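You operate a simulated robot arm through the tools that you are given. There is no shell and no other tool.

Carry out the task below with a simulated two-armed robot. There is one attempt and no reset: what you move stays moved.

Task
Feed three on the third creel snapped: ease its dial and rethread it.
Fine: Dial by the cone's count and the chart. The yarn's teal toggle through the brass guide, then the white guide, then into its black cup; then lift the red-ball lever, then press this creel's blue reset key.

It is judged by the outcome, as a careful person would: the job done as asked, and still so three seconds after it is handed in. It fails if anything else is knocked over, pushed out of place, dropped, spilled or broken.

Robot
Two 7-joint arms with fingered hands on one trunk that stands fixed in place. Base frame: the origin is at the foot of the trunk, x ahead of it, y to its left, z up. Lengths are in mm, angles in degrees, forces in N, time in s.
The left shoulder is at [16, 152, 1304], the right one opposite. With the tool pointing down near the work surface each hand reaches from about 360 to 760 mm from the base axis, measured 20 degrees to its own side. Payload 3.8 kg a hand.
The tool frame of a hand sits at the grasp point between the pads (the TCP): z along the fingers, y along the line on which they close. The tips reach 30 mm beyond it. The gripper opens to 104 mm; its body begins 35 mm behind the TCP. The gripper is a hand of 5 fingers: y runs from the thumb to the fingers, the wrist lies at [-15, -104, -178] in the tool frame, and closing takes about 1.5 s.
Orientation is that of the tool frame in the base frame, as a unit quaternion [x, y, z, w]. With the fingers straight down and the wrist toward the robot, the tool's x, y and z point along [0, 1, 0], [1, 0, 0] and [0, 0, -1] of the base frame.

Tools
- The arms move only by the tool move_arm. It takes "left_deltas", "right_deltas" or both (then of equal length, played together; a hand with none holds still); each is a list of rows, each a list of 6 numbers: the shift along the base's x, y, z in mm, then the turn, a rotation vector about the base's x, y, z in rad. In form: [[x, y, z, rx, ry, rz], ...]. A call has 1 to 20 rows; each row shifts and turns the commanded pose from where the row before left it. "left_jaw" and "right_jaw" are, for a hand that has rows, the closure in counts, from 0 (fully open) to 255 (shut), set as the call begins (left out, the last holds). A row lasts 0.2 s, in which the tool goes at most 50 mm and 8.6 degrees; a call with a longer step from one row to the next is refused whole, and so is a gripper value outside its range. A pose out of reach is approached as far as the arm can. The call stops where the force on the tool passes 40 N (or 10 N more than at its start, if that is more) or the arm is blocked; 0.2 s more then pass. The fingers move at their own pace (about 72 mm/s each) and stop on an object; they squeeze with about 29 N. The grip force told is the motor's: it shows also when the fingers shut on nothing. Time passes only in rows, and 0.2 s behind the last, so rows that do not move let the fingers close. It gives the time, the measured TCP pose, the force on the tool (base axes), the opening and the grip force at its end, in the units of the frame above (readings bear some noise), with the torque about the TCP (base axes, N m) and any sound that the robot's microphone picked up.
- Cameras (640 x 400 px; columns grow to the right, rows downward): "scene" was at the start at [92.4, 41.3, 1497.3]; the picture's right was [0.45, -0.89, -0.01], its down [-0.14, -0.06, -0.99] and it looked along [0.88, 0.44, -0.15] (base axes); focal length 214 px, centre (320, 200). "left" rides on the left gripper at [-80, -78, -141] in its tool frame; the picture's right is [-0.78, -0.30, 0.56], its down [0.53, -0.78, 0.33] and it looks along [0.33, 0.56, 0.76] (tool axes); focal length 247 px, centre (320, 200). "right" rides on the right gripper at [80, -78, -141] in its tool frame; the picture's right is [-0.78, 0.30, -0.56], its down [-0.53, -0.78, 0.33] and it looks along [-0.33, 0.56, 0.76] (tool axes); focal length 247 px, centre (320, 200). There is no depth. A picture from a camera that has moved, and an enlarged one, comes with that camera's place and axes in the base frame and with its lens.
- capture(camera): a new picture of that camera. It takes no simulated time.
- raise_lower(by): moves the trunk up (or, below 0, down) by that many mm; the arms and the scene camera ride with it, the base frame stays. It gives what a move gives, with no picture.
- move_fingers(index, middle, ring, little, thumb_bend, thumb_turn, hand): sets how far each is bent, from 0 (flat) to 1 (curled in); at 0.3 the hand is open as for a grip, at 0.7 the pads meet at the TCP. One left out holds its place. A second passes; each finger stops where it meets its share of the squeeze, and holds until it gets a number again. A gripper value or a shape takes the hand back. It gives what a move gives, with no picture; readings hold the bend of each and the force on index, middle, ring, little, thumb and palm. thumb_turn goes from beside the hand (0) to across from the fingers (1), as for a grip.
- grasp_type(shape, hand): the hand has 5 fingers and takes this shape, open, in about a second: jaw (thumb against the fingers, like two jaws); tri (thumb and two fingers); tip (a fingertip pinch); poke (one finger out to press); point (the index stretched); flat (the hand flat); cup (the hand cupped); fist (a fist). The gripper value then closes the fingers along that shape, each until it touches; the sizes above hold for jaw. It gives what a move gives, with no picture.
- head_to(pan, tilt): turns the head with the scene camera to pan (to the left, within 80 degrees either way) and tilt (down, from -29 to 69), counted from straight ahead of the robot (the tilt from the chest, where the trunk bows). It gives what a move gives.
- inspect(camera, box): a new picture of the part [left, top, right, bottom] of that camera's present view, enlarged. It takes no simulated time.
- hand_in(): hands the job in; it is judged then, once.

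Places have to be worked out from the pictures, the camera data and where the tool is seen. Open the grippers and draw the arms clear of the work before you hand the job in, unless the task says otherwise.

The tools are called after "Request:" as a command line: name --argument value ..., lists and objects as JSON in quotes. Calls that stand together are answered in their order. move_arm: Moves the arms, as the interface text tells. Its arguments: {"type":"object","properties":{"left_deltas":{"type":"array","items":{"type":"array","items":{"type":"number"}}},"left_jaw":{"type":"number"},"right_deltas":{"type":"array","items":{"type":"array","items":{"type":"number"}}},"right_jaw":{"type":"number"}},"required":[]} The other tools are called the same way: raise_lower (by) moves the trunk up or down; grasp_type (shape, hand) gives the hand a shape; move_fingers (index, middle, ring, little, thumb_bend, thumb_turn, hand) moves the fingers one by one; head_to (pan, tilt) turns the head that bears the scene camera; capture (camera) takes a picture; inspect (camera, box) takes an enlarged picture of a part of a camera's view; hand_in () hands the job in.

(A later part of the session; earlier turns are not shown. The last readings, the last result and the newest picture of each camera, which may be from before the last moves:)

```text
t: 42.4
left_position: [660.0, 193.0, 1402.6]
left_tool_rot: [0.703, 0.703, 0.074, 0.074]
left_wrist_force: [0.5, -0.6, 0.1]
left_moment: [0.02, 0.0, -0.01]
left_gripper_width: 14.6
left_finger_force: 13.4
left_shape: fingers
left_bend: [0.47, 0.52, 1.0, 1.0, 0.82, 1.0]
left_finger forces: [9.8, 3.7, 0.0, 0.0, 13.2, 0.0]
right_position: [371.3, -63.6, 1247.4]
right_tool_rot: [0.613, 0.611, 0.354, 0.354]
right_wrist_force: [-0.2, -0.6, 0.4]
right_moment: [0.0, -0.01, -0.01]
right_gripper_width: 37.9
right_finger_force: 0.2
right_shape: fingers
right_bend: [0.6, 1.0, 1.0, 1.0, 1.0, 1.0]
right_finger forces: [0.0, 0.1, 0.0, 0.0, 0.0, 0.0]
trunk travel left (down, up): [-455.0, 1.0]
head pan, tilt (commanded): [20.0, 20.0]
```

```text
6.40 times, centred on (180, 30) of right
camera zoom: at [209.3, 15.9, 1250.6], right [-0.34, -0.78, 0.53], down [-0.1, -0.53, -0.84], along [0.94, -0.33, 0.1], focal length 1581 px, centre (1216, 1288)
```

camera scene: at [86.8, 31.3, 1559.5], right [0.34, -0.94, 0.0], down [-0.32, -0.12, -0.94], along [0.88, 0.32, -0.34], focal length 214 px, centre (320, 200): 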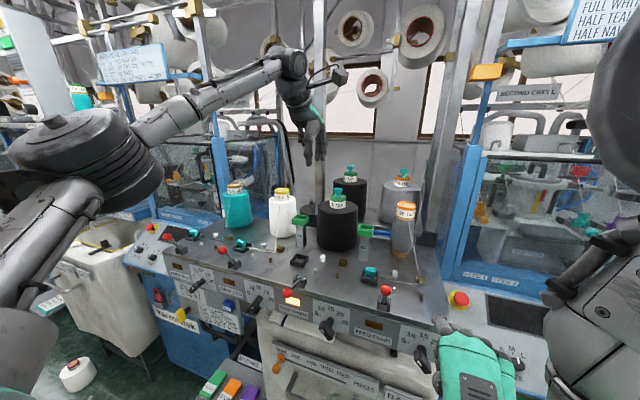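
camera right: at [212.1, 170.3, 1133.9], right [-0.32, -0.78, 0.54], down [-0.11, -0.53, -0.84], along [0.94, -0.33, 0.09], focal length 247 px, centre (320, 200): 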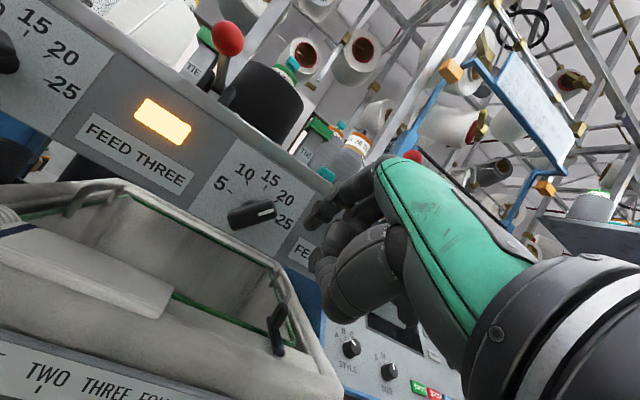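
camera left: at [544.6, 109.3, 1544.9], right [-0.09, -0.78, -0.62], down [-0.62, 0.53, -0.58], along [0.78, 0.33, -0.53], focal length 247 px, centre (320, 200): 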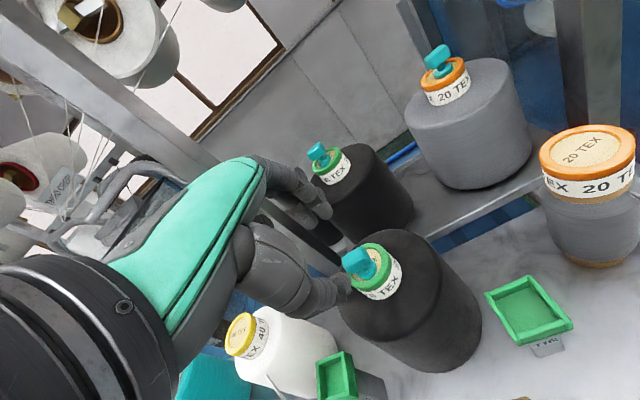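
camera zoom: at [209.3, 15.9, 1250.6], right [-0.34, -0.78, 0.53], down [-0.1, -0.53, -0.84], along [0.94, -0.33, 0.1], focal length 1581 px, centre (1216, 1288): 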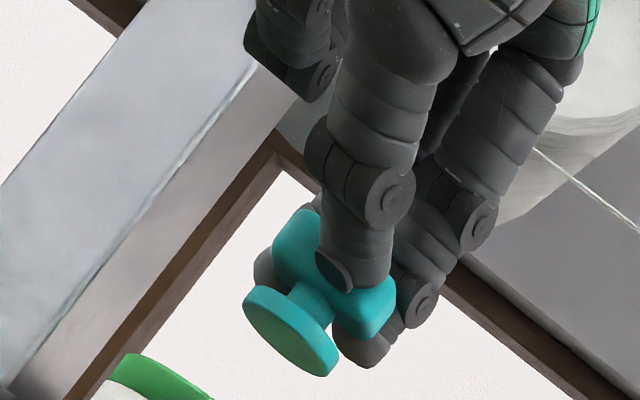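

The toggle is held upright about 25 mm ahead of the TCP with its base ~36 mm below it. I carry it back clear of the cone and over to the right of feed three's brass guide, staying high.

Request:
move_arm --left_deltas '[[-20, 0, 4, 0, 0, 0], [-28, 0, 0, 0, 0, 0], [-28, 0, 0, 0, 0, 0], [-28, -20, -10, 0, 0, 0], [-28, -20, -25, 0, 0, 0], [0, -20, -30, 0, 0, 0], [0, -20, -30, 0, 0, 0], [0, 0, 0, 0, 0, 0]]'

Request:
capture --camera "scene"

Request:
capture --camera "left"

```text
t: 44.2
left_position: [531.8, 111.3, 1309.1]
left_tool_rot: [0.704, 0.703, 0.073, 0.074]
left_wrist_force: [-0.4, 1.2, -0.2]
left_moment: [0.02, 0.0, -0.01]
left_gripper_width: 14.6
left_finger_force: 13.4
left_shape: fingers
left_bend: [0.47, 0.52, 1.0, 1.0, 0.82, 1.0]
left_finger forces: [10.0, 3.8, 0.0, 0.0, 13.3, 0.0]
right_position: [370.3, -63.4, 1248.4]
right_tool_rot: [0.612, 0.612, 0.355, 0.355]
right_wrist_force: [-0.7, 0.3, 0.4]
right_moment: [-0.01, 0.03, -0.01]
right_gripper_width: 38.1
right_finger_force: 0.1
right_shape: fingers
right_bend: [0.6, 1.0, 1.0, 1.0, 1.0, 1.0]
right_finger forces: [0.0, 0.0, 0.0, 0.1, 0.0, 0.0]
trunk travel left (down, up): [-455.0, 1.0]
head pan, tilt (commanded): [20.0, 20.0]
```

```text
taken
camera scene: at [87.8, 32.0, 1559.4], right [0.34, -0.94, 0.0], down [-0.32, -0.12, -0.94], along [0.88, 0.32, -0.34], focal length 214 px, centre (320, 200)
```

scene: 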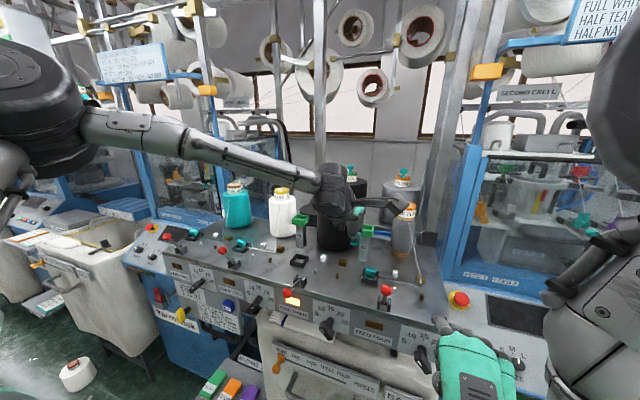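

```text
taken
camera left: at [426.2, 30.6, 1431.6], right [-0.17, -0.78, -0.61], down [-0.69, 0.53, -0.49], along [0.7, 0.33, -0.63], focal length 247 px, centre (320, 200)
```

left: 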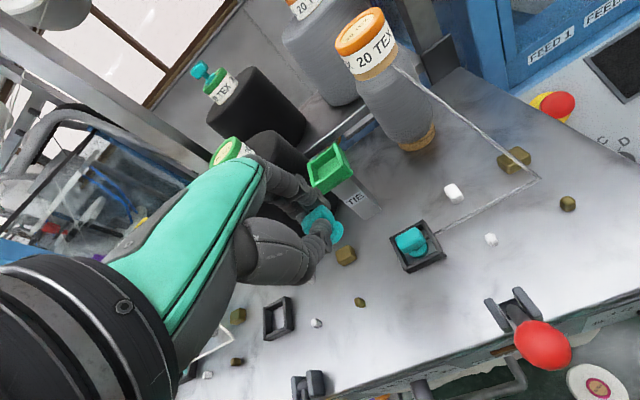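

I zoom on the toggle and the guides from both cameras to judge clearances (especially the TIE post).

Request:
inspect --camera "left" --box '[220, 130, 420, 330]'

Request:
inspect --camera "scene" --box '[285, 180, 395, 300]'

Request:
inspect --camera "right" --box '[0, 0, 320, 200]'

```text
2.00 times, centred on (320, 230) of left
camera zoom: at [426.2, 30.6, 1431.6], right [-0.17, -0.78, -0.61], down [-0.69, 0.53, -0.49], along [0.7, 0.33, -0.63], focal length 494 px, centre (320, 140)
```

zoom: 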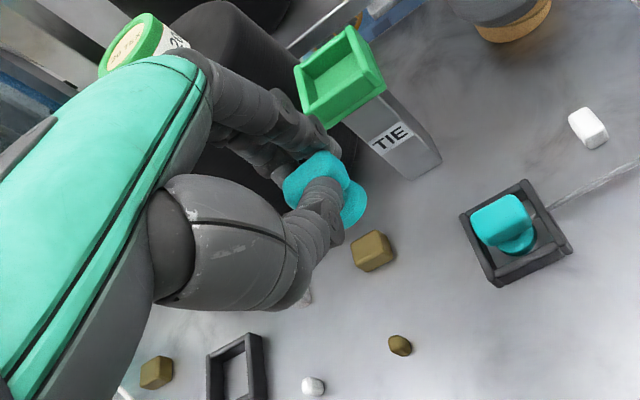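

```text
3.33 times, centred on (340, 240) of scene
camera zoom: at [87.8, 32.0, 1559.4], right [0.34, -0.94, 0.0], down [-0.32, -0.12, -0.94], along [0.88, 0.32, -0.34], focal length 715 px, centre (253, 67)
```

zoom: 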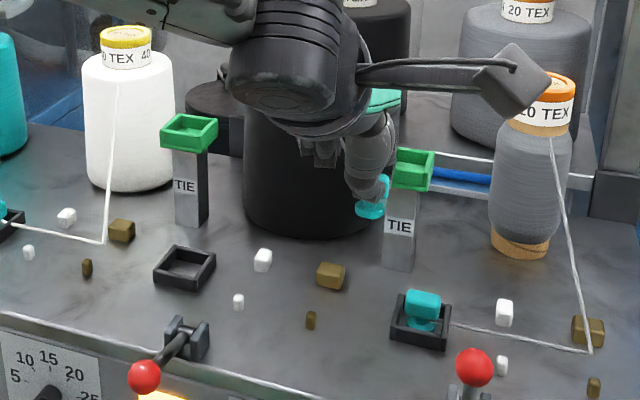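

```text
2.00 times, centred on (160, 100) of right
camera zoom: at [208.9, 16.3, 1250.7], right [-0.34, -0.78, 0.53], down [-0.1, -0.53, -0.84], along [0.94, -0.33, 0.1], focal length 494 px, centre (640, 400)
```

zoom: 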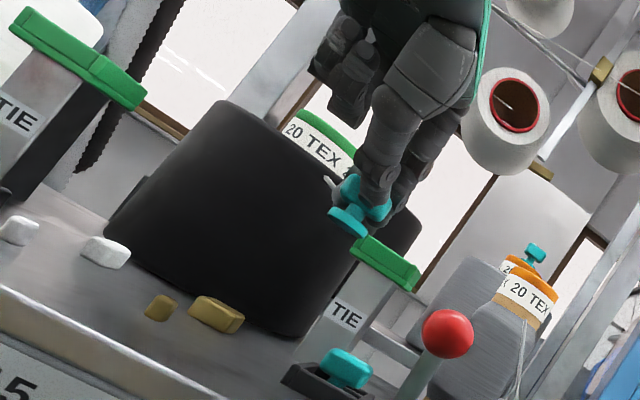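

Clearance to the TIE post looks adequate. I lower the toggle to about 20 mm above the bench, just right of the brass guide, and look again.

Request:
move_arm --left_deltas '[[0, 4, -22, 0, 0, 0], [0, 0, -22, 0, 0, 0], [0, 0, -20, 0, 0, 0], [0, 0, 0, 0, 0, 0]]'

Request:
inspect --camera "left" --box '[260, 130, 420, 330]'

Request:
inspect --camera "scene" --box '[300, 200, 380, 300]'

Request:
inspect --camera "right" --box '[60, 60, 240, 200]'

```text
t: 45.2
left_position: [529.6, 117.3, 1248.0]
left_tool_rot: [0.703, 0.704, 0.074, 0.074]
left_wrist_force: [0.0, -0.3, 0.6]
left_moment: [0.02, 0.02, 0.02]
left_gripper_width: 14.3
left_finger_force: 14.0
left_shape: fingers
left_bend: [0.47, 0.52, 1.0, 1.0, 0.82, 1.0]
left_finger forces: [9.9, 3.7, 0.0, 0.0, 13.3, 0.0]
right_position: [370.5, -64.4, 1248.6]
right_tool_rot: [0.612, 0.611, 0.355, 0.354]
right_wrist_force: [0.7, -0.2, 0.3]
right_moment: [0.01, 0.03, 0.0]
right_gripper_width: 38.2
right_finger_force: 0.0
right_shape: fingers
right_bend: [0.6, 1.0, 1.0, 1.0, 1.0, 1.0]
right_finger forces: [0.0, 0.0, 0.1, 0.0, 0.1, 0.1]
trunk travel left (down, up): [-455.0, 1.0]
head pan, tilt (commanded): [20.0, 20.0]
```

```text
2.00 times, centred on (340, 230) of left
camera zoom: at [425.0, 36.9, 1369.9], right [-0.17, -0.78, -0.61], down [-0.69, 0.53, -0.49], along [0.7, 0.33, -0.63], focal length 494 px, centre (280, 140)
```

zoom: 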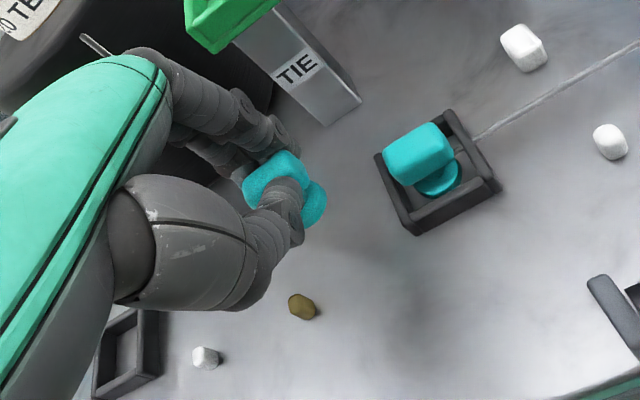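

```text
4.00 times, centred on (340, 250) of scene
camera zoom: at [88.1, 31.4, 1559.4], right [0.34, -0.94, 0.0], down [-0.32, -0.12, -0.94], along [0.88, 0.32, -0.34], focal length 858 px, centre (240, 0)
```

zoom: 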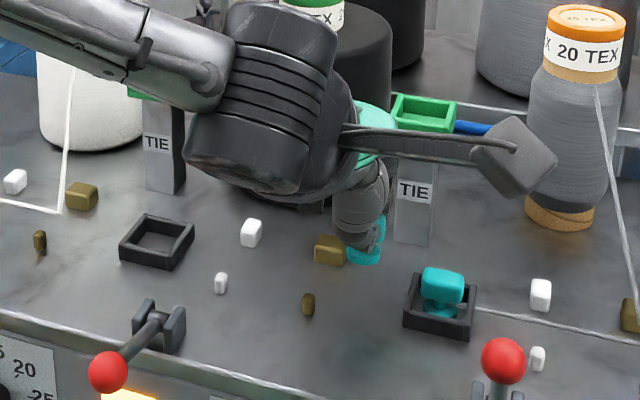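

```text
2.86 times, centred on (150, 130) of right
camera zoom: at [209.2, 15.7, 1250.6], right [-0.34, -0.78, 0.53], down [-0.1, -0.53, -0.84], along [0.94, -0.33, 0.1], focal length 706 px, centre (806, 400)
```

zoom: 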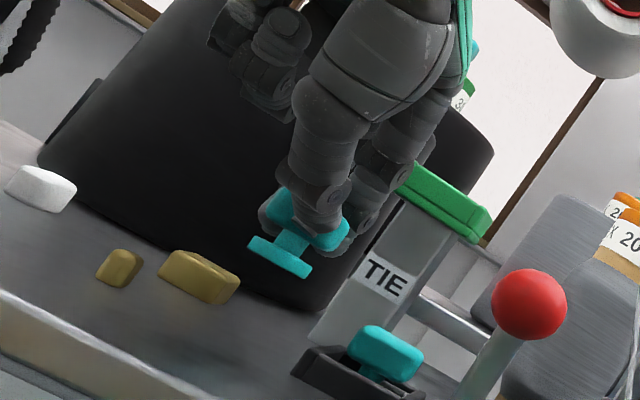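

The toggle hangs right of the brass gap at the proper x. I lower it carefully to find the bench height by light contact.

Request:
move_arm --left_deltas '[[0, 0, -8, 0, 0, 0], [0, 0, -8, 0, 0, 0], [0, 0, 0, 0, 0, 0]]'

Request:
inspect --camera "scene" --box '[315, 240, 375, 290]'

Request:
inspect --camera "right" --box '[60, 90, 200, 190]'

```text
t: 46.0
left_position: [530.4, 117.9, 1231.9]
left_tool_rot: [0.704, 0.703, 0.074, 0.074]
left_wrist_force: [0.5, 0.4, -0.5]
left_moment: [0.04, -0.05, -0.03]
left_gripper_width: 14.6
left_finger_force: 13.4
left_shape: fingers
left_bend: [0.47, 0.52, 1.0, 1.0, 0.82, 1.0]
left_finger forces: [10.0, 3.6, 0.0, 0.0, 13.2, 0.0]
right_position: [371.5, -63.6, 1248.0]
right_tool_rot: [0.612, 0.612, 0.354, 0.354]
right_wrist_force: [-0.1, -0.8, 0.0]
right_moment: [0.02, -0.02, -0.01]
right_gripper_width: 38.0
right_finger_force: 0.0
right_shape: fingers
right_bend: [0.6, 1.0, 1.0, 1.0, 1.0, 1.0]
right_finger forces: [0.0, 0.0, 0.0, 0.1, 0.0, 0.0]
trunk travel left (down, up): [-455.0, 1.0]
head pan, tilt (commanded): [20.0, 20.0]
```

```text
8.00 times, centred on (345, 265) of scene
camera zoom: at [88.1, 31.5, 1559.4], right [0.34, -0.94, 0.0], down [-0.32, -0.12, -0.94], along [0.88, 0.32, -0.34], focal length 1716 px, centre (120, -320)
```

zoom: 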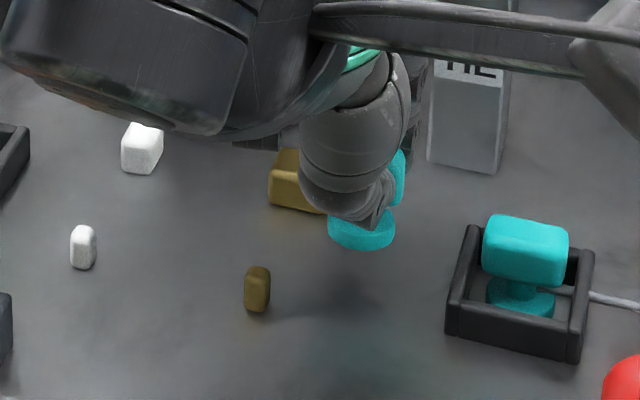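

```text
4.00 times, centred on (130, 140) of right
camera zoom: at [209.1, 15.8, 1250.6], right [-0.34, -0.78, 0.53], down [-0.1, -0.53, -0.84], along [0.94, -0.33, 0.1], focal length 988 px, centre (1080, 440)
```

zoom: 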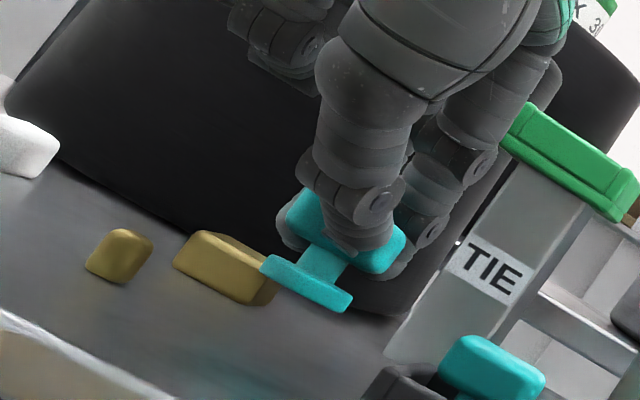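

I now step down in 2–3 mm increments until I feel the bench.

Request:
move_arm --left_deltas '[[0, 0, -3, 0, 0, 0], [0, 0, -2, 0, 0, 0], [0, 0, 0, 0, 0, 0]]'

Request:
inspect --camera "scene" --box '[325, 245, 365, 285]'

Request:
inspect --camera "right" --box '[80, 100, 180, 180]'

```text
t: 46.8
left_position: [529.3, 117.3, 1227.6]
left_tool_rot: [0.703, 0.703, 0.074, 0.075]
left_wrist_force: [-0.4, -0.3, -0.3]
left_moment: [-0.02, 0.01, 0.03]
left_gripper_width: 14.8
left_finger_force: 13.6
left_shape: fingers
left_bend: [0.47, 0.52, 1.0, 1.0, 0.82, 1.0]
left_finger forces: [9.9, 3.8, 0.1, 0.0, 13.2, 0.1]
right_position: [369.5, -64.7, 1247.9]
right_tool_rot: [0.612, 0.611, 0.355, 0.355]
right_wrist_force: [0.1, -0.1, -0.6]
right_moment: [-0.01, -0.02, 0.01]
right_gripper_width: 38.6
right_finger_force: 0.1
right_shape: fingers
right_bend: [0.6, 1.0, 1.0, 1.0, 1.0, 1.0]
right_finger forces: [0.0, 0.0, 0.1, 0.0, 0.1, 0.1]
trunk travel left (down, up): [-455.0, 1.0]
head pan, tilt (commanded): [20.0, 20.0]
```

```text
10.00 times, centred on (345, 265) of scene
camera zoom: at [88.1, 31.5, 1559.4], right [0.34, -0.94, 0.0], down [-0.32, -0.12, -0.94], along [0.88, 0.32, -0.34], focal length 2145 px, centre (70, -450)
```

zoom: 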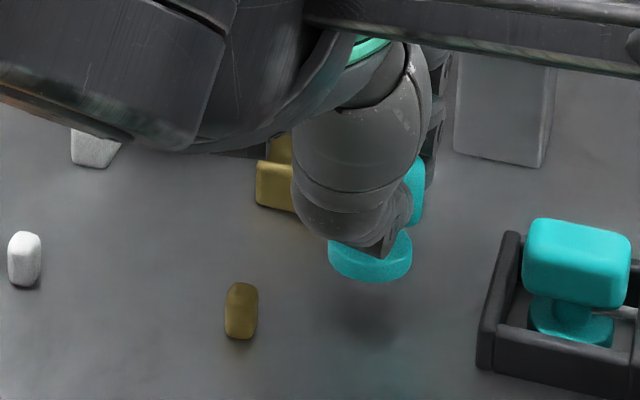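

```text
5.00 times, centred on (130, 140) of right
camera zoom: at [209.1, 15.8, 1250.6], right [-0.34, -0.78, 0.53], down [-0.1, -0.53, -0.84], along [0.94, -0.33, 0.1], focal length 1235 px, centre (1270, 500)
```

zoom: 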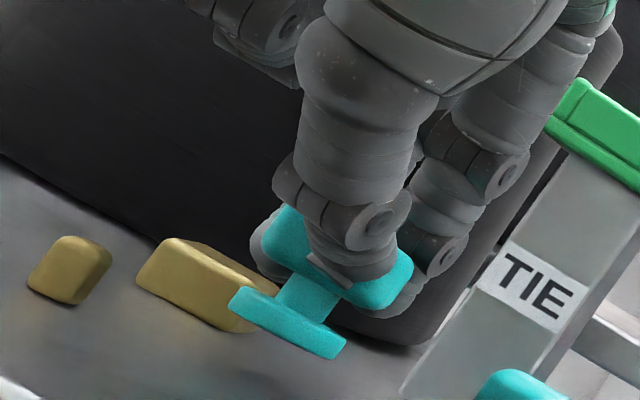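

The soft shadow shows it is still ~10 mm above the bench. I continue down.

Request:
move_arm --left_deltas '[[0, 0, -3, 0, 0, 0], [0, 0, -3, 0, 0, 0], [0, 0, 0, 0, 0, 0]]'

Request:
move_arm --left_deltas '[[0, 0, -2, 0, 0, 0], [0, 0, 0, 0, 0, 0]]'

Request:
inspect --camera "scene" --box '[325, 245, 365, 285]'

Request:
inspect --camera "right" --box '[80, 100, 180, 180]'

```text
t: 47.6
left_position: [526.6, 117.2, 1219.5]
left_tool_rot: [0.703, 0.703, 0.074, 0.074]
left_wrist_force: [-0.4, -0.8, 0.1]
left_moment: [0.0, 0.03, 0.01]
left_gripper_width: 14.7
left_finger_force: 13.2
left_shape: fingers
left_bend: [0.47, 0.52, 1.0, 1.0, 0.82, 1.0]
left_finger forces: [9.9, 3.6, 0.0, 0.1, 13.2, 0.1]
right_position: [369.7, -64.1, 1248.2]
right_tool_rot: [0.612, 0.611, 0.355, 0.355]
right_wrist_force: [0.3, -0.5, 0.0]
right_moment: [0.01, 0.01, 0.02]
right_gripper_width: 38.1
right_finger_force: 0.1
right_shape: fingers
right_bend: [0.6, 1.0, 1.0, 1.0, 1.0, 1.0]
right_finger forces: [0.1, 0.0, 0.1, 0.1, 0.0, 0.0]
trunk travel left (down, up): [-455.0, 1.0]
head pan, tilt (commanded): [20.0, 20.0]
```

```text
t: 48.2
left_position: [527.4, 117.6, 1220.9]
left_tool_rot: [0.703, 0.703, 0.074, 0.074]
left_wrist_force: [-0.3, -0.9, -0.4]
left_moment: [0.04, 0.02, -0.01]
left_gripper_width: 14.7
left_finger_force: 13.4
left_shape: fingers
left_bend: [0.47, 0.52, 1.0, 1.0, 0.82, 1.0]
left_finger forces: [9.9, 3.7, 0.0, 0.1, 13.2, 0.1]
right_position: [370.7, -63.1, 1247.4]
right_tool_rot: [0.613, 0.612, 0.354, 0.354]
right_wrist_force: [-0.4, -0.7, 0.3]
right_moment: [-0.01, 0.02, -0.02]
right_gripper_width: 37.9
right_finger_force: 0.0
right_shape: fingers
right_bend: [0.6, 1.0, 1.0, 1.0, 1.0, 1.0]
right_finger forces: [0.0, 0.0, 0.0, 0.1, 0.0, 0.0]
trunk travel left (down, up): [-455.0, 1.0]
head pan, tilt (commanded): [20.0, 20.0]
```

```text
10.00 times, centred on (345, 265) of scene
camera zoom: at [88.2, 31.6, 1559.4], right [0.34, -0.94, 0.0], down [-0.32, -0.12, -0.94], along [0.88, 0.32, -0.34], focal length 2145 px, centre (70, -450)
```

zoom: 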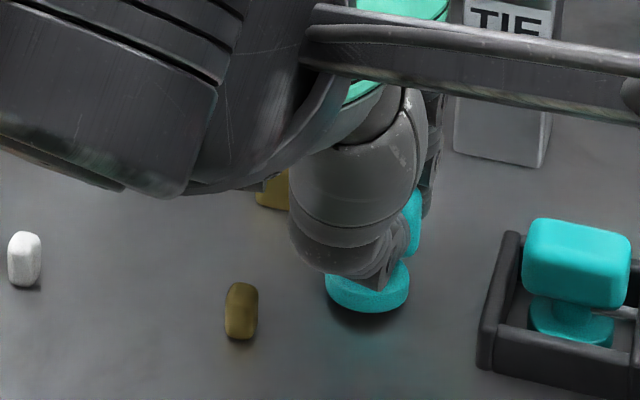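

```text
5.00 times, centred on (130, 140) of right
camera zoom: at [209.2, 15.9, 1250.6], right [-0.34, -0.78, 0.53], down [-0.1, -0.53, -0.84], along [0.94, -0.33, 0.1], focal length 1235 px, centre (1270, 500)
```

zoom: 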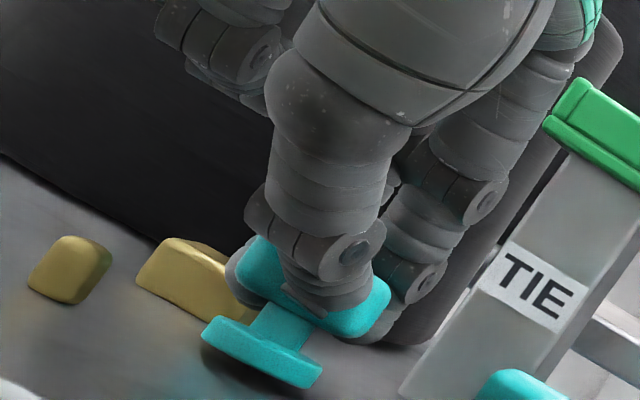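

The base now floats ~3 mm over the bench with no contact. I nudge 3 mm forward and 1.5 mm up for finger clearance, then draw the toggle left through the brass gap.

Request:
move_arm --left_deltas '[[3, 0, 1.5, 0, 0, 0], [0, 6, 0, 0, 0, 0], [0, 6, 0, 0, 0, 0], [0, 0, 0, 0, 0, 0]]'

Request:
inspect --camera "scene" --box '[315, 240, 365, 290]'

Request:
inspect --camera "right" --box '[70, 90, 190, 180]'

Request:
inspect --camera "left" --box '[280, 180, 380, 300]'

```text
t: 49.2
left_position: [530.1, 130.6, 1221.9]
left_tool_rot: [0.703, 0.704, 0.073, 0.074]
left_wrist_force: [0.2, -0.2, -1.0]
left_moment: [-0.01, -0.01, -0.01]
left_gripper_width: 14.7
left_finger_force: 13.4
left_shape: fingers
left_bend: [0.47, 0.52, 1.0, 1.0, 0.82, 1.0]
left_finger forces: [9.9, 3.6, 0.0, 0.0, 13.2, 0.0]
right_position: [371.5, -64.0, 1247.5]
right_tool_rot: [0.613, 0.612, 0.354, 0.354]
right_wrist_force: [-0.1, -0.1, -0.7]
right_moment: [0.0, -0.03, 0.02]
right_gripper_width: 38.0
right_finger_force: 0.1
right_shape: fingers
right_bend: [0.6, 1.0, 1.0, 1.0, 1.0, 1.0]
right_finger forces: [0.0, 0.0, 0.0, 0.1, 0.0, 0.0]
trunk travel left (down, up): [-455.0, 1.0]
head pan, tilt (commanded): [20.0, 20.0]
```

```text
8.00 times, centred on (340, 265) of scene
camera zoom: at [88.3, 31.4, 1559.4], right [0.34, -0.94, 0.0], down [-0.32, -0.12, -0.94], along [0.88, 0.32, -0.34], focal length 1716 px, centre (160, -320)
```

zoom: 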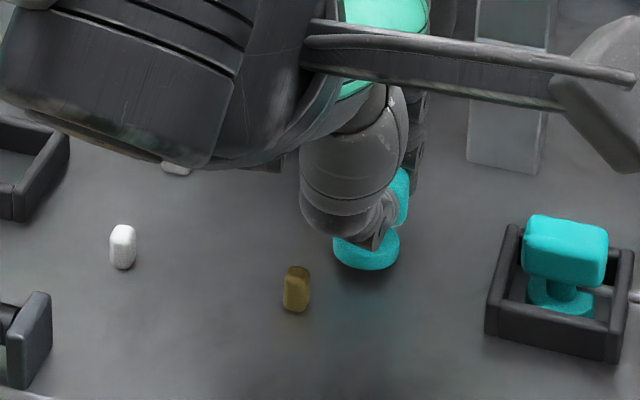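

```text
4.44 times, centred on (130, 135) of right
camera zoom: at [209.3, 15.7, 1250.6], right [-0.34, -0.78, 0.53], down [-0.1, -0.53, -0.84], along [0.94, -0.33, 0.1], focal length 1098 px, centre (1164, 489)
```

zoom: 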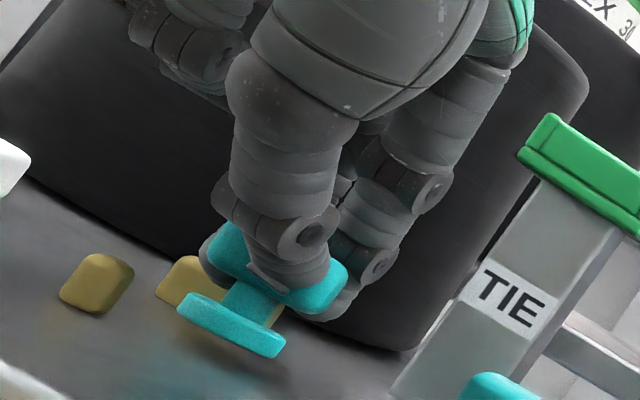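

```text
3.33 times, centred on (330, 240) of left
camera zoom: at [426.2, 49.5, 1342.7], right [-0.17, -0.78, -0.61], down [-0.69, 0.53, -0.49], along [0.7, 0.33, -0.63], focal length 823 px, centre (287, 67)
```

zoom: 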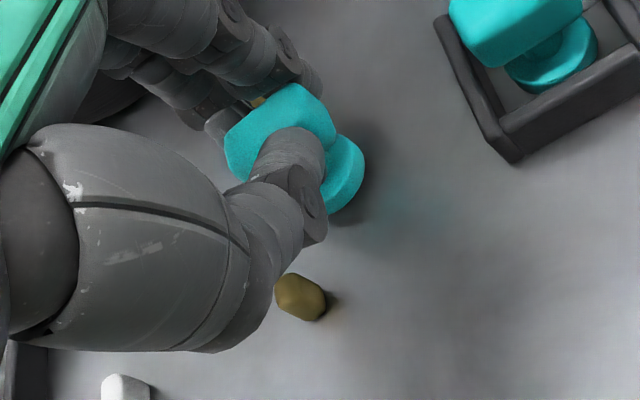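

The left camera confirms the toggle at x≈555.5, between the small post (x≈528) and the big block (x≈589). I continue left through the brass gap.

Request:
move_arm --left_deltas '[[0, 6, 0, 0, 0, 0], [0, 6, 0, 0, 0, 0], [0, 6, 0, 0, 0, 0], [0, 6, 0, 0, 0, 0], [0, 6, 0, 0, 0, 0], [0, 6, 0, 0, 0, 0], [0, 6, 0, 0, 0, 0], [0, 0, 0, 0, 0, 0]]'

Request:
capture --camera "scene"

Request:
inspect --camera "right" --box '[30, 70, 190, 190]'

Request:
inspect --camera "left" --box '[270, 120, 430, 320]'

```text
t: 51.0
left_position: [532.8, 171.5, 1219.6]
left_tool_rot: [0.703, 0.703, 0.073, 0.073]
left_wrist_force: [0.4, -0.8, -0.5]
left_moment: [0.02, 0.01, -0.04]
left_gripper_width: 14.6
left_finger_force: 14.0
left_shape: fingers
left_bend: [0.47, 0.52, 1.0, 1.0, 0.82, 1.0]
left_finger forces: [10.0, 3.7, 0.1, 0.1, 13.3, 0.0]
right_position: [370.2, -63.7, 1247.9]
right_tool_rot: [0.613, 0.611, 0.354, 0.355]
right_wrist_force: [0.2, -0.7, 0.3]
right_moment: [0.0, -0.01, -0.03]
right_gripper_width: 38.3
right_finger_force: 0.1
right_shape: fingers
right_bend: [0.6, 1.0, 1.0, 1.0, 1.0, 1.0]
right_finger forces: [0.0, 0.0, 0.1, 0.1, 0.0, 0.1]
trunk travel left (down, up): [-455.0, 1.0]
head pan, tilt (commanded): [20.0, 20.0]
```

```text
taken
camera scene: at [88.2, 31.6, 1559.4], right [0.34, -0.94, 0.0], down [-0.32, -0.12, -0.94], along [0.88, 0.32, -0.34], focal length 214 px, centre (320, 200)
```

scene: 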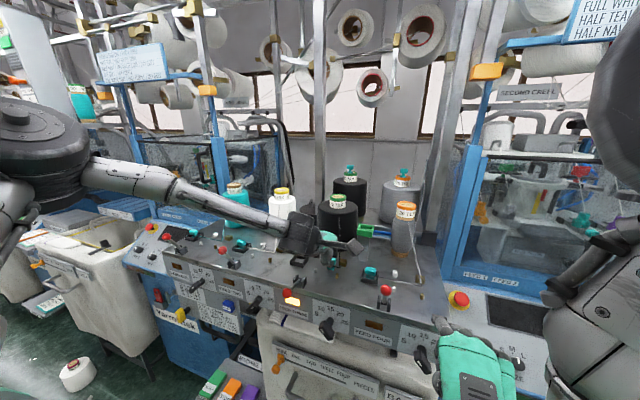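

```text
3.33 times, centred on (110, 130) of right
camera zoom: at [209.2, 15.9, 1250.6], right [-0.34, -0.78, 0.53], down [-0.1, -0.53, -0.84], along [0.94, -0.33, 0.1], focal length 823 px, centre (1020, 433)
```

zoom: 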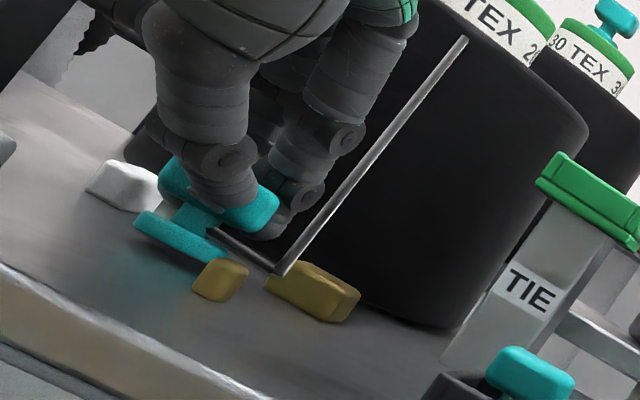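

```text
2.00 times, centred on (350, 220) of left
camera zoom: at [426.9, 91.7, 1341.3], right [-0.17, -0.78, -0.61], down [-0.69, 0.53, -0.49], along [0.7, 0.33, -0.63], focal length 494 px, centre (260, 160)
```

zoom: 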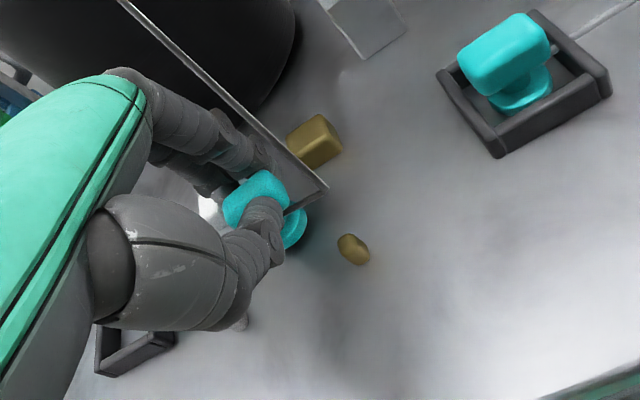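

The yarn now bends through the brass guide: it latched. I continue left through the white gap in the same line.

Request:
move_arm --left_deltas '[[0, 6, 0, 0, 0, 0], [0, 6, 0, 0, 0, 0], [0, 6, 0, 0, 0, 0], [0, 6, 0, 0, 0, 0], [0, 6, 0, 0, 0, 0], [0, 6, 0, 0, 0, 0], [0, 6, 0, 0, 0, 0], [0, 6, 0, 0, 0, 0], [0, 5, 0, 0, 0, 0], [0, 0, 0, 0, 0, 0]]'

Request:
inspect --camera "right" --box '[0, 50, 160, 170]'

Request:
inspect --camera "left" --box '[250, 140, 430, 340]'

Request:
inspect --camera "scene" --box '[270, 210, 360, 310]'

```text
t: 53.2
left_position: [531.8, 225.1, 1221.3]
left_tool_rot: [0.703, 0.704, 0.074, 0.074]
left_wrist_force: [-0.2, -0.1, -0.1]
left_moment: [0.02, -0.02, 0.02]
left_gripper_width: 14.5
left_finger_force: 13.1
left_shape: fingers
left_bend: [0.47, 0.52, 1.0, 1.0, 0.82, 1.0]
left_finger forces: [9.9, 3.7, 0.1, 0.0, 13.2, 0.1]
right_position: [371.0, -64.4, 1247.3]
right_tool_rot: [0.612, 0.612, 0.355, 0.354]
right_wrist_force: [0.1, -0.3, -0.4]
right_moment: [-0.01, 0.0, -0.01]
right_gripper_width: 38.1
right_finger_force: 0.2
right_shape: fingers
right_bend: [0.6, 1.0, 1.0, 1.0, 1.0, 1.0]
right_finger forces: [0.0, 0.0, 0.1, 0.0, 0.0, 0.0]
trunk travel left (down, up): [-455.0, 1.0]
head pan, tilt (commanded): [20.0, 20.0]
```

```text
3.33 times, centred on (80, 110) of right
camera zoom: at [209.3, 15.8, 1250.6], right [-0.34, -0.78, 0.53], down [-0.1, -0.53, -0.84], along [0.94, -0.33, 0.1], focal length 823 px, centre (1120, 500)
```

zoom: 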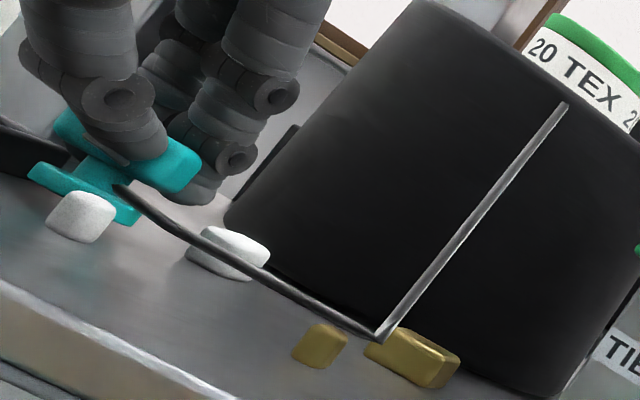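

```text
2.00 times, centred on (340, 240) of left
camera zoom: at [426.5, 144.5, 1342.2], right [-0.17, -0.78, -0.61], down [-0.69, 0.54, -0.49], along [0.7, 0.33, -0.63], focal length 494 px, centre (280, 120)
```

zoom: 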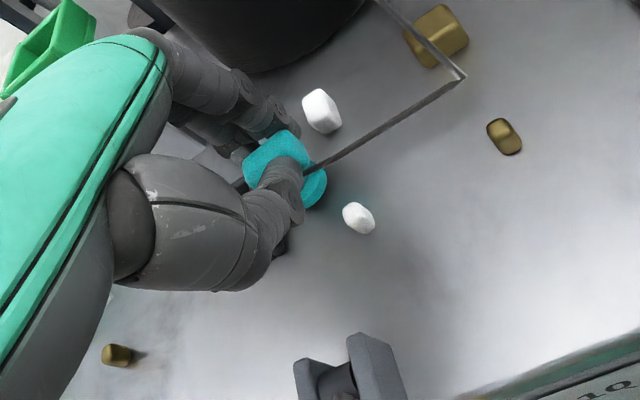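

```text
4.00 times, centred on (315, 260) of scene
camera zoom: at [88.2, 31.5, 1559.4], right [0.34, -0.94, 0.0], down [-0.32, -0.12, -0.94], along [0.88, 0.32, -0.34], focal length 858 px, centre (340, -40)
```

zoom: 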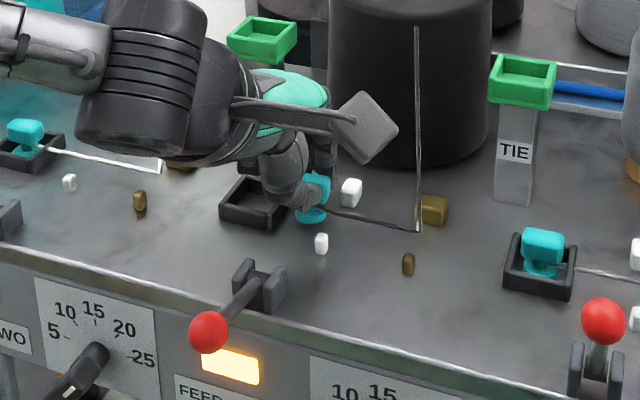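

The yarn now passes through the white gap too. I zoom on the cup to get its exact centre relative to the toggle.

Request:
inspect --camera "scene" --box '[285, 240, 325, 270]'

Request:
inspect --camera "right" --box '[0, 60, 80, 130]'

Request:
inspect --camera "left" --box '[280, 190, 360, 270]'

```text
13.33 times, centred on (305, 255) of scene
camera zoom: at [88.2, 31.5, 1559.4], right [0.34, -0.94, 0.0], down [-0.32, -0.12, -0.94], along [0.88, 0.32, -0.34], focal length 2860 px, centre (520, -533)
```

zoom: 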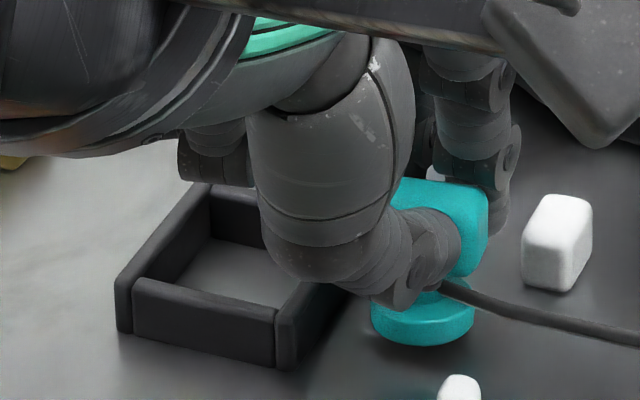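

```text
5.71 times, centred on (40, 95) of right
camera zoom: at [209.3, 15.8, 1250.6], right [-0.34, -0.78, 0.53], down [-0.1, -0.53, -0.84], along [0.94, -0.33, 0.1], focal length 1411 px, centre (1920, 800)
```

zoom: 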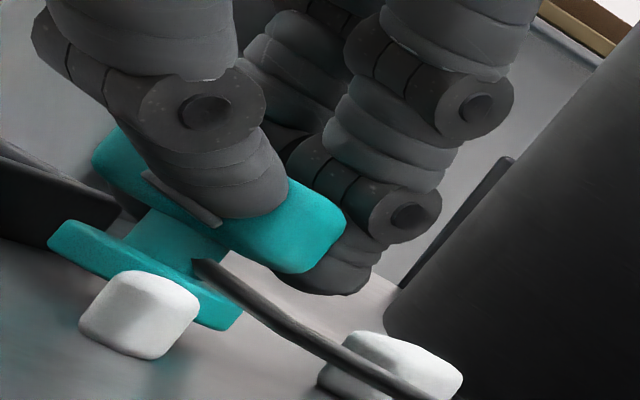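

```text
5.00 times, centred on (320, 230) of left
camera zoom: at [426.5, 144.5, 1342.2], right [-0.17, -0.78, -0.61], down [-0.69, 0.54, -0.49], along [0.7, 0.33, -0.63], focal length 1235 px, centre (320, 50)
```

zoom: 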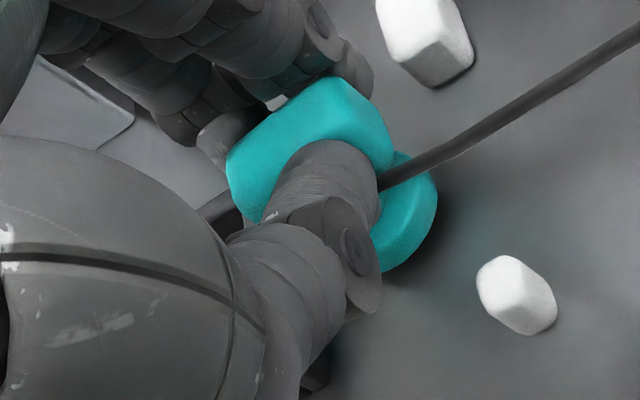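

Cup centre works out at about (555, 264), inner width ~30 mm, walls ~13 mm high; the toggle is at (556.5, 222.5). I lift 18 mm, carry it over the cup, and check the alignment.

Request:
move_arm --left_deltas '[[0, 0, 6, 0, 0, 0], [0, 0, 6, 0, 0, 0], [0, 0, 6, 0, 0, 0], [0, 8, 0, 0, 0, 0], [0, 8, 0, 0, 0, 0], [-1, 8, 0, 0, 0, 0], [0, 8, 0, 0, 0, 0], [0, 8, 0, 0, 0, 0], [0, 0, 0, 0, 0, 0]]'

Request:
inspect --camera "scene" --box '[275, 235, 325, 275]'

Request:
inspect --camera "left" --box '[270, 170, 370, 290]'

Request:
capture --camera "right"

```text
t: 55.2
left_position: [531.5, 266.6, 1239.6]
left_tool_rot: [0.703, 0.703, 0.074, 0.074]
left_wrist_force: [-0.1, -0.7, 0.2]
left_moment: [0.03, -0.01, 0.0]
left_gripper_width: 14.5
left_finger_force: 13.5
left_shape: fingers
left_bend: [0.47, 0.52, 1.0, 1.0, 0.82, 1.0]
left_finger forces: [9.9, 3.8, 0.0, 0.0, 13.3, 0.0]
right_position: [370.8, -64.3, 1247.6]
right_tool_rot: [0.613, 0.611, 0.354, 0.354]
right_wrist_force: [-0.6, -0.5, 0.2]
right_moment: [-0.01, -0.01, 0.01]
right_gripper_width: 38.2
right_finger_force: 0.0
right_shape: fingers
right_bend: [0.6, 1.0, 1.0, 1.0, 1.0, 1.0]
right_finger forces: [0.0, 0.0, 0.1, 0.0, 0.0, 0.1]
trunk travel left (down, up): [-455.0, 1.0]
head pan, tilt (commanded): [20.0, 20.0]
```

```text
10.00 times, centred on (300, 255) of scene
camera zoom: at [88.2, 31.5, 1559.4], right [0.34, -0.94, 0.0], down [-0.32, -0.12, -0.94], along [0.88, 0.32, -0.34], focal length 2145 px, centre (520, -350)
```

zoom: 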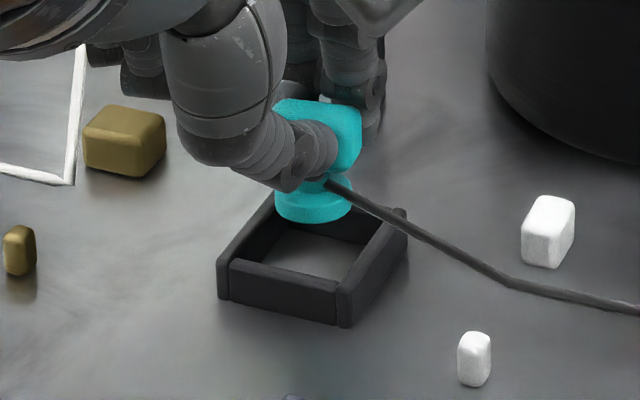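

```text
3.33 times, centred on (320, 230) of left
camera zoom: at [426.7, 185.1, 1360.4], right [-0.17, -0.78, -0.61], down [-0.69, 0.53, -0.49], along [0.7, 0.33, -0.63], focal length 823 px, centre (320, 100)
```

zoom: 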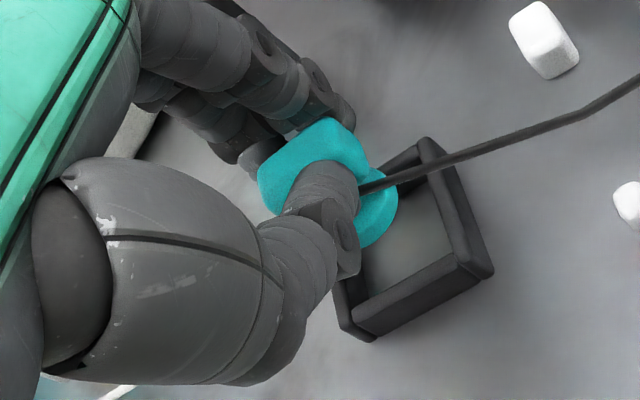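

```text
taken
camera right: at [209.2, 15.9, 1250.6], right [-0.34, -0.78, 0.53], down [-0.1, -0.53, -0.84], along [0.94, -0.33, 0.1], focal length 247 px, centre (320, 200)
```

right: 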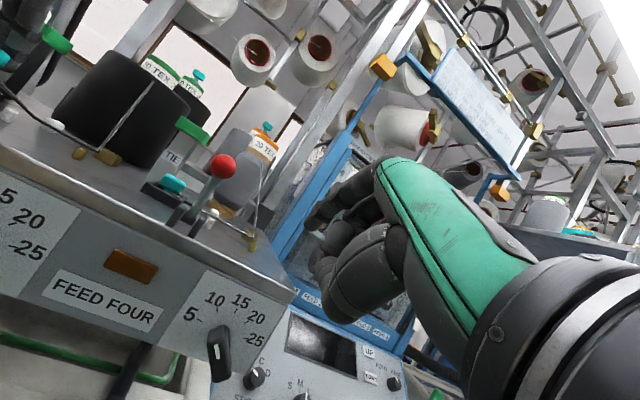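

The yarn bends at the white guide too, and the toggle hangs within ~2 mm of the cup's centre. I nudge 1.5 mm back and lower it into the cup.

Request:
move_arm --left_deltas '[[-1.5, 0.5, -4, 0, 0, 0], [0, 0, -4, 0, 0, 0], [0, 0, -4, 0, 0, 0], [0, 0, 0, 0, 0, 0]]'

Request:
inspect --camera "scene" --box '[285, 240, 325, 270]'

Request:
inspect --camera "left" --box '[290, 190, 370, 270]'

```text
t: 56.2
left_position: [529.4, 265.6, 1227.7]
left_tool_rot: [0.703, 0.703, 0.074, 0.074]
left_wrist_force: [-0.1, -0.6, -0.3]
left_moment: [0.02, -0.02, 0.02]
left_gripper_width: 14.9
left_finger_force: 13.4
left_shape: fingers
left_bend: [0.47, 0.52, 1.0, 1.0, 0.82, 1.0]
left_finger forces: [9.9, 3.9, 0.0, 0.0, 13.4, 0.0]
right_position: [370.3, -63.7, 1247.5]
right_tool_rot: [0.612, 0.612, 0.354, 0.354]
right_wrist_force: [0.3, -0.8, -0.5]
right_moment: [-0.01, -0.01, -0.02]
right_gripper_width: 38.3
right_finger_force: 0.1
right_shape: fingers
right_bend: [0.6, 1.0, 1.0, 1.0, 1.0, 1.0]
right_finger forces: [0.1, 0.0, 0.0, 0.1, 0.0, 0.0]
trunk travel left (down, up): [-455.0, 1.0]
head pan, tilt (commanded): [20.0, 20.0]
```

```text
13.33 times, centred on (305, 255) of scene
camera zoom: at [88.1, 31.6, 1559.4], right [0.34, -0.94, 0.0], down [-0.32, -0.12, -0.94], along [0.88, 0.32, -0.34], focal length 2860 px, centre (520, -533)
```

zoom: 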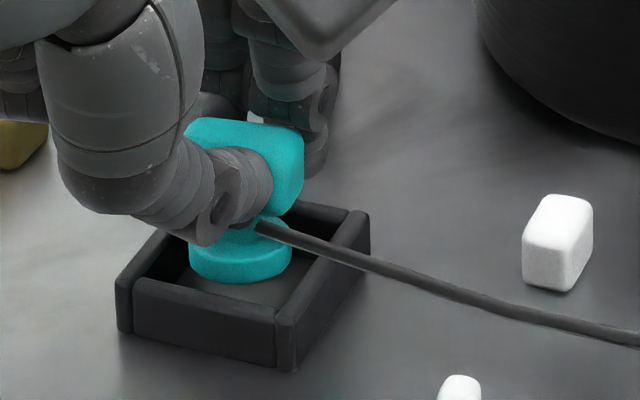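

```text
5.00 times, centred on (330, 230) of left
camera zoom: at [424.2, 185.6, 1348.9], right [-0.17, -0.78, -0.61], down [-0.69, 0.53, -0.49], along [0.7, 0.33, -0.63], focal length 1235 px, centre (270, 50)
```

zoom: 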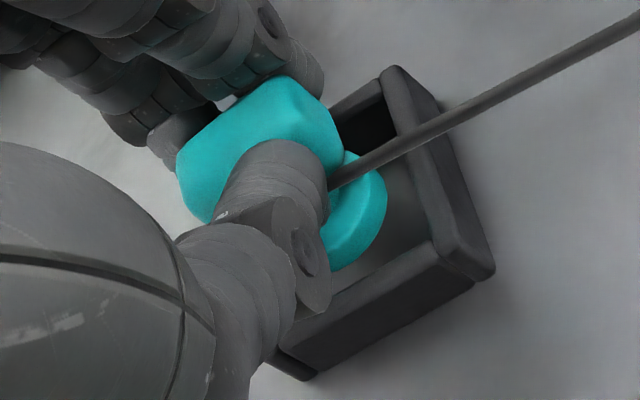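

Both views put the disc within about 1 mm of the cup centre, just entering the rim. I lower further in small steps.

Request:
move_arm --left_deltas '[[0, 0, -3, 0, 0, 0], [0, 0, -3, 0, 0, 0], [0, 0, 0, 0, 0, 0]]'

Request:
inspect --camera "scene" --box '[285, 240, 325, 270]'

Request:
inspect --camera "left" --box '[290, 190, 370, 270]'

```text
t: 57.0
left_position: [529.1, 266.3, 1222.0]
left_tool_rot: [0.704, 0.703, 0.073, 0.074]
left_wrist_force: [0.2, 0.2, -0.4]
left_moment: [0.0, -0.02, 0.01]
left_gripper_width: 14.7
left_finger_force: 13.0
left_shape: fingers
left_bend: [0.47, 0.52, 1.0, 1.0, 0.82, 1.0]
left_finger forces: [9.9, 3.8, 0.0, 0.1, 13.3, 0.1]
right_position: [369.8, -63.1, 1248.6]
right_tool_rot: [0.613, 0.612, 0.354, 0.354]
right_wrist_force: [0.0, -0.3, 0.1]
right_moment: [-0.03, 0.01, 0.01]
right_gripper_width: 38.0
right_finger_force: 0.0
right_shape: fingers
right_bend: [0.6, 1.0, 1.0, 1.0, 1.0, 1.0]
right_finger forces: [0.0, 0.0, 0.0, 0.1, 0.0, 0.1]
trunk travel left (down, up): [-455.0, 1.0]
head pan, tilt (commanded): [20.0, 20.0]
```

```text
13.33 times, centred on (305, 255) of scene
camera zoom: at [88.1, 31.7, 1559.4], right [0.34, -0.94, 0.0], down [-0.32, -0.12, -0.94], along [0.88, 0.32, -0.34], focal length 2860 px, centre (520, -533)
```

zoom: 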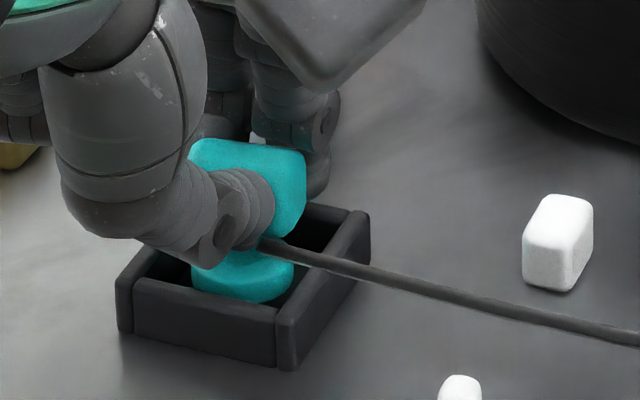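

```text
5.00 times, centred on (330, 230) of left
camera zoom: at [424.2, 185.3, 1343.5], right [-0.17, -0.78, -0.61], down [-0.69, 0.54, -0.49], along [0.7, 0.33, -0.63], focal length 1235 px, centre (270, 50)
```

zoom: 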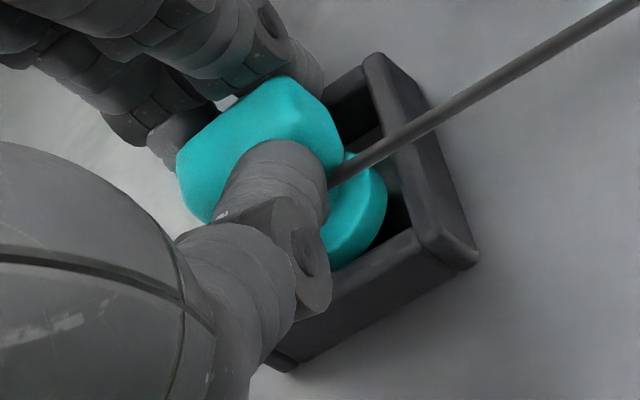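

The disc is now inside the cup walls with no contact force. I go down the last few millimetres.

Request:
move_arm --left_deltas '[[0, 0, -2, 0, 0, 0], [0, 0, -1.5, 0, 0, 0], [0, 0, 0, 0, 0, 0]]'

Request:
inspect --camera "scene" --box '[285, 240, 325, 270]'

Request:
inspect --camera "left" --box '[290, 190, 370, 270]'

```text
t: 57.8
left_position: [527.7, 264.4, 1221.1]
left_tool_rot: [0.703, 0.703, 0.076, 0.076]
left_wrist_force: [0.4, 2.6, 15.7]
left_moment: [0.29, -0.66, 0.02]
left_gripper_width: 14.6
left_finger_force: 19.9
left_shape: fingers
left_bend: [0.46, 0.5, 1.0, 1.0, 0.82, 1.0]
left_finger forces: [10.3, 17.6, 0.1, 0.0, 11.7, 0.0]
right_position: [369.1, -65.3, 1249.9]
right_tool_rot: [0.612, 0.612, 0.355, 0.354]
right_wrist_force: [-0.9, 0.6, -0.6]
right_moment: [-0.01, -0.01, 0.01]
right_gripper_width: 38.1
right_finger_force: 0.1
right_shape: fingers
right_bend: [0.6, 1.0, 1.0, 1.0, 1.0, 1.0]
right_finger forces: [0.0, 0.0, 0.0, 0.1, 0.1, 0.1]
trunk travel left (down, up): [-455.0, 1.0]
head pan, tilt (commanded): [20.0, 20.0]
```

```text
13.33 times, centred on (305, 255) of scene
camera zoom: at [86.1, 30.9, 1559.6], right [0.34, -0.94, 0.0], down [-0.32, -0.12, -0.94], along [0.88, 0.32, -0.34], focal length 2860 px, centre (520, -533)
```

zoom: 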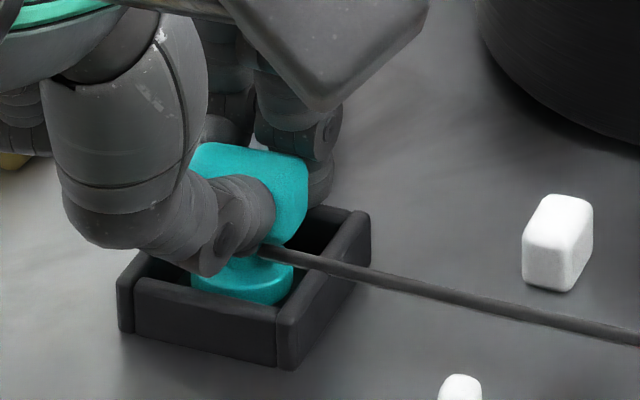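

```text
5.00 times, centred on (330, 230) of left
camera zoom: at [422.4, 184.7, 1341.4], right [-0.17, -0.78, -0.61], down [-0.69, 0.54, -0.49], along [0.71, 0.33, -0.63], focal length 1235 px, centre (270, 50)
```

zoom: 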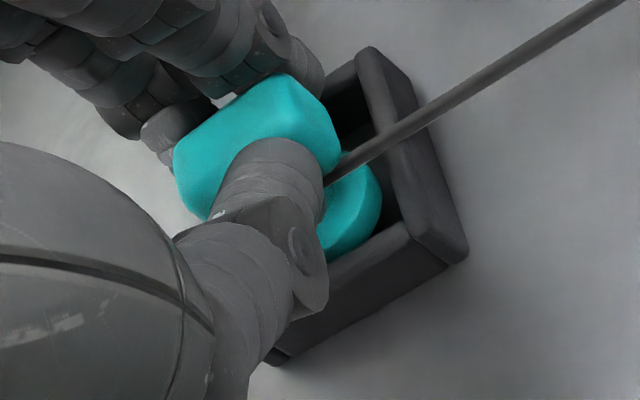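

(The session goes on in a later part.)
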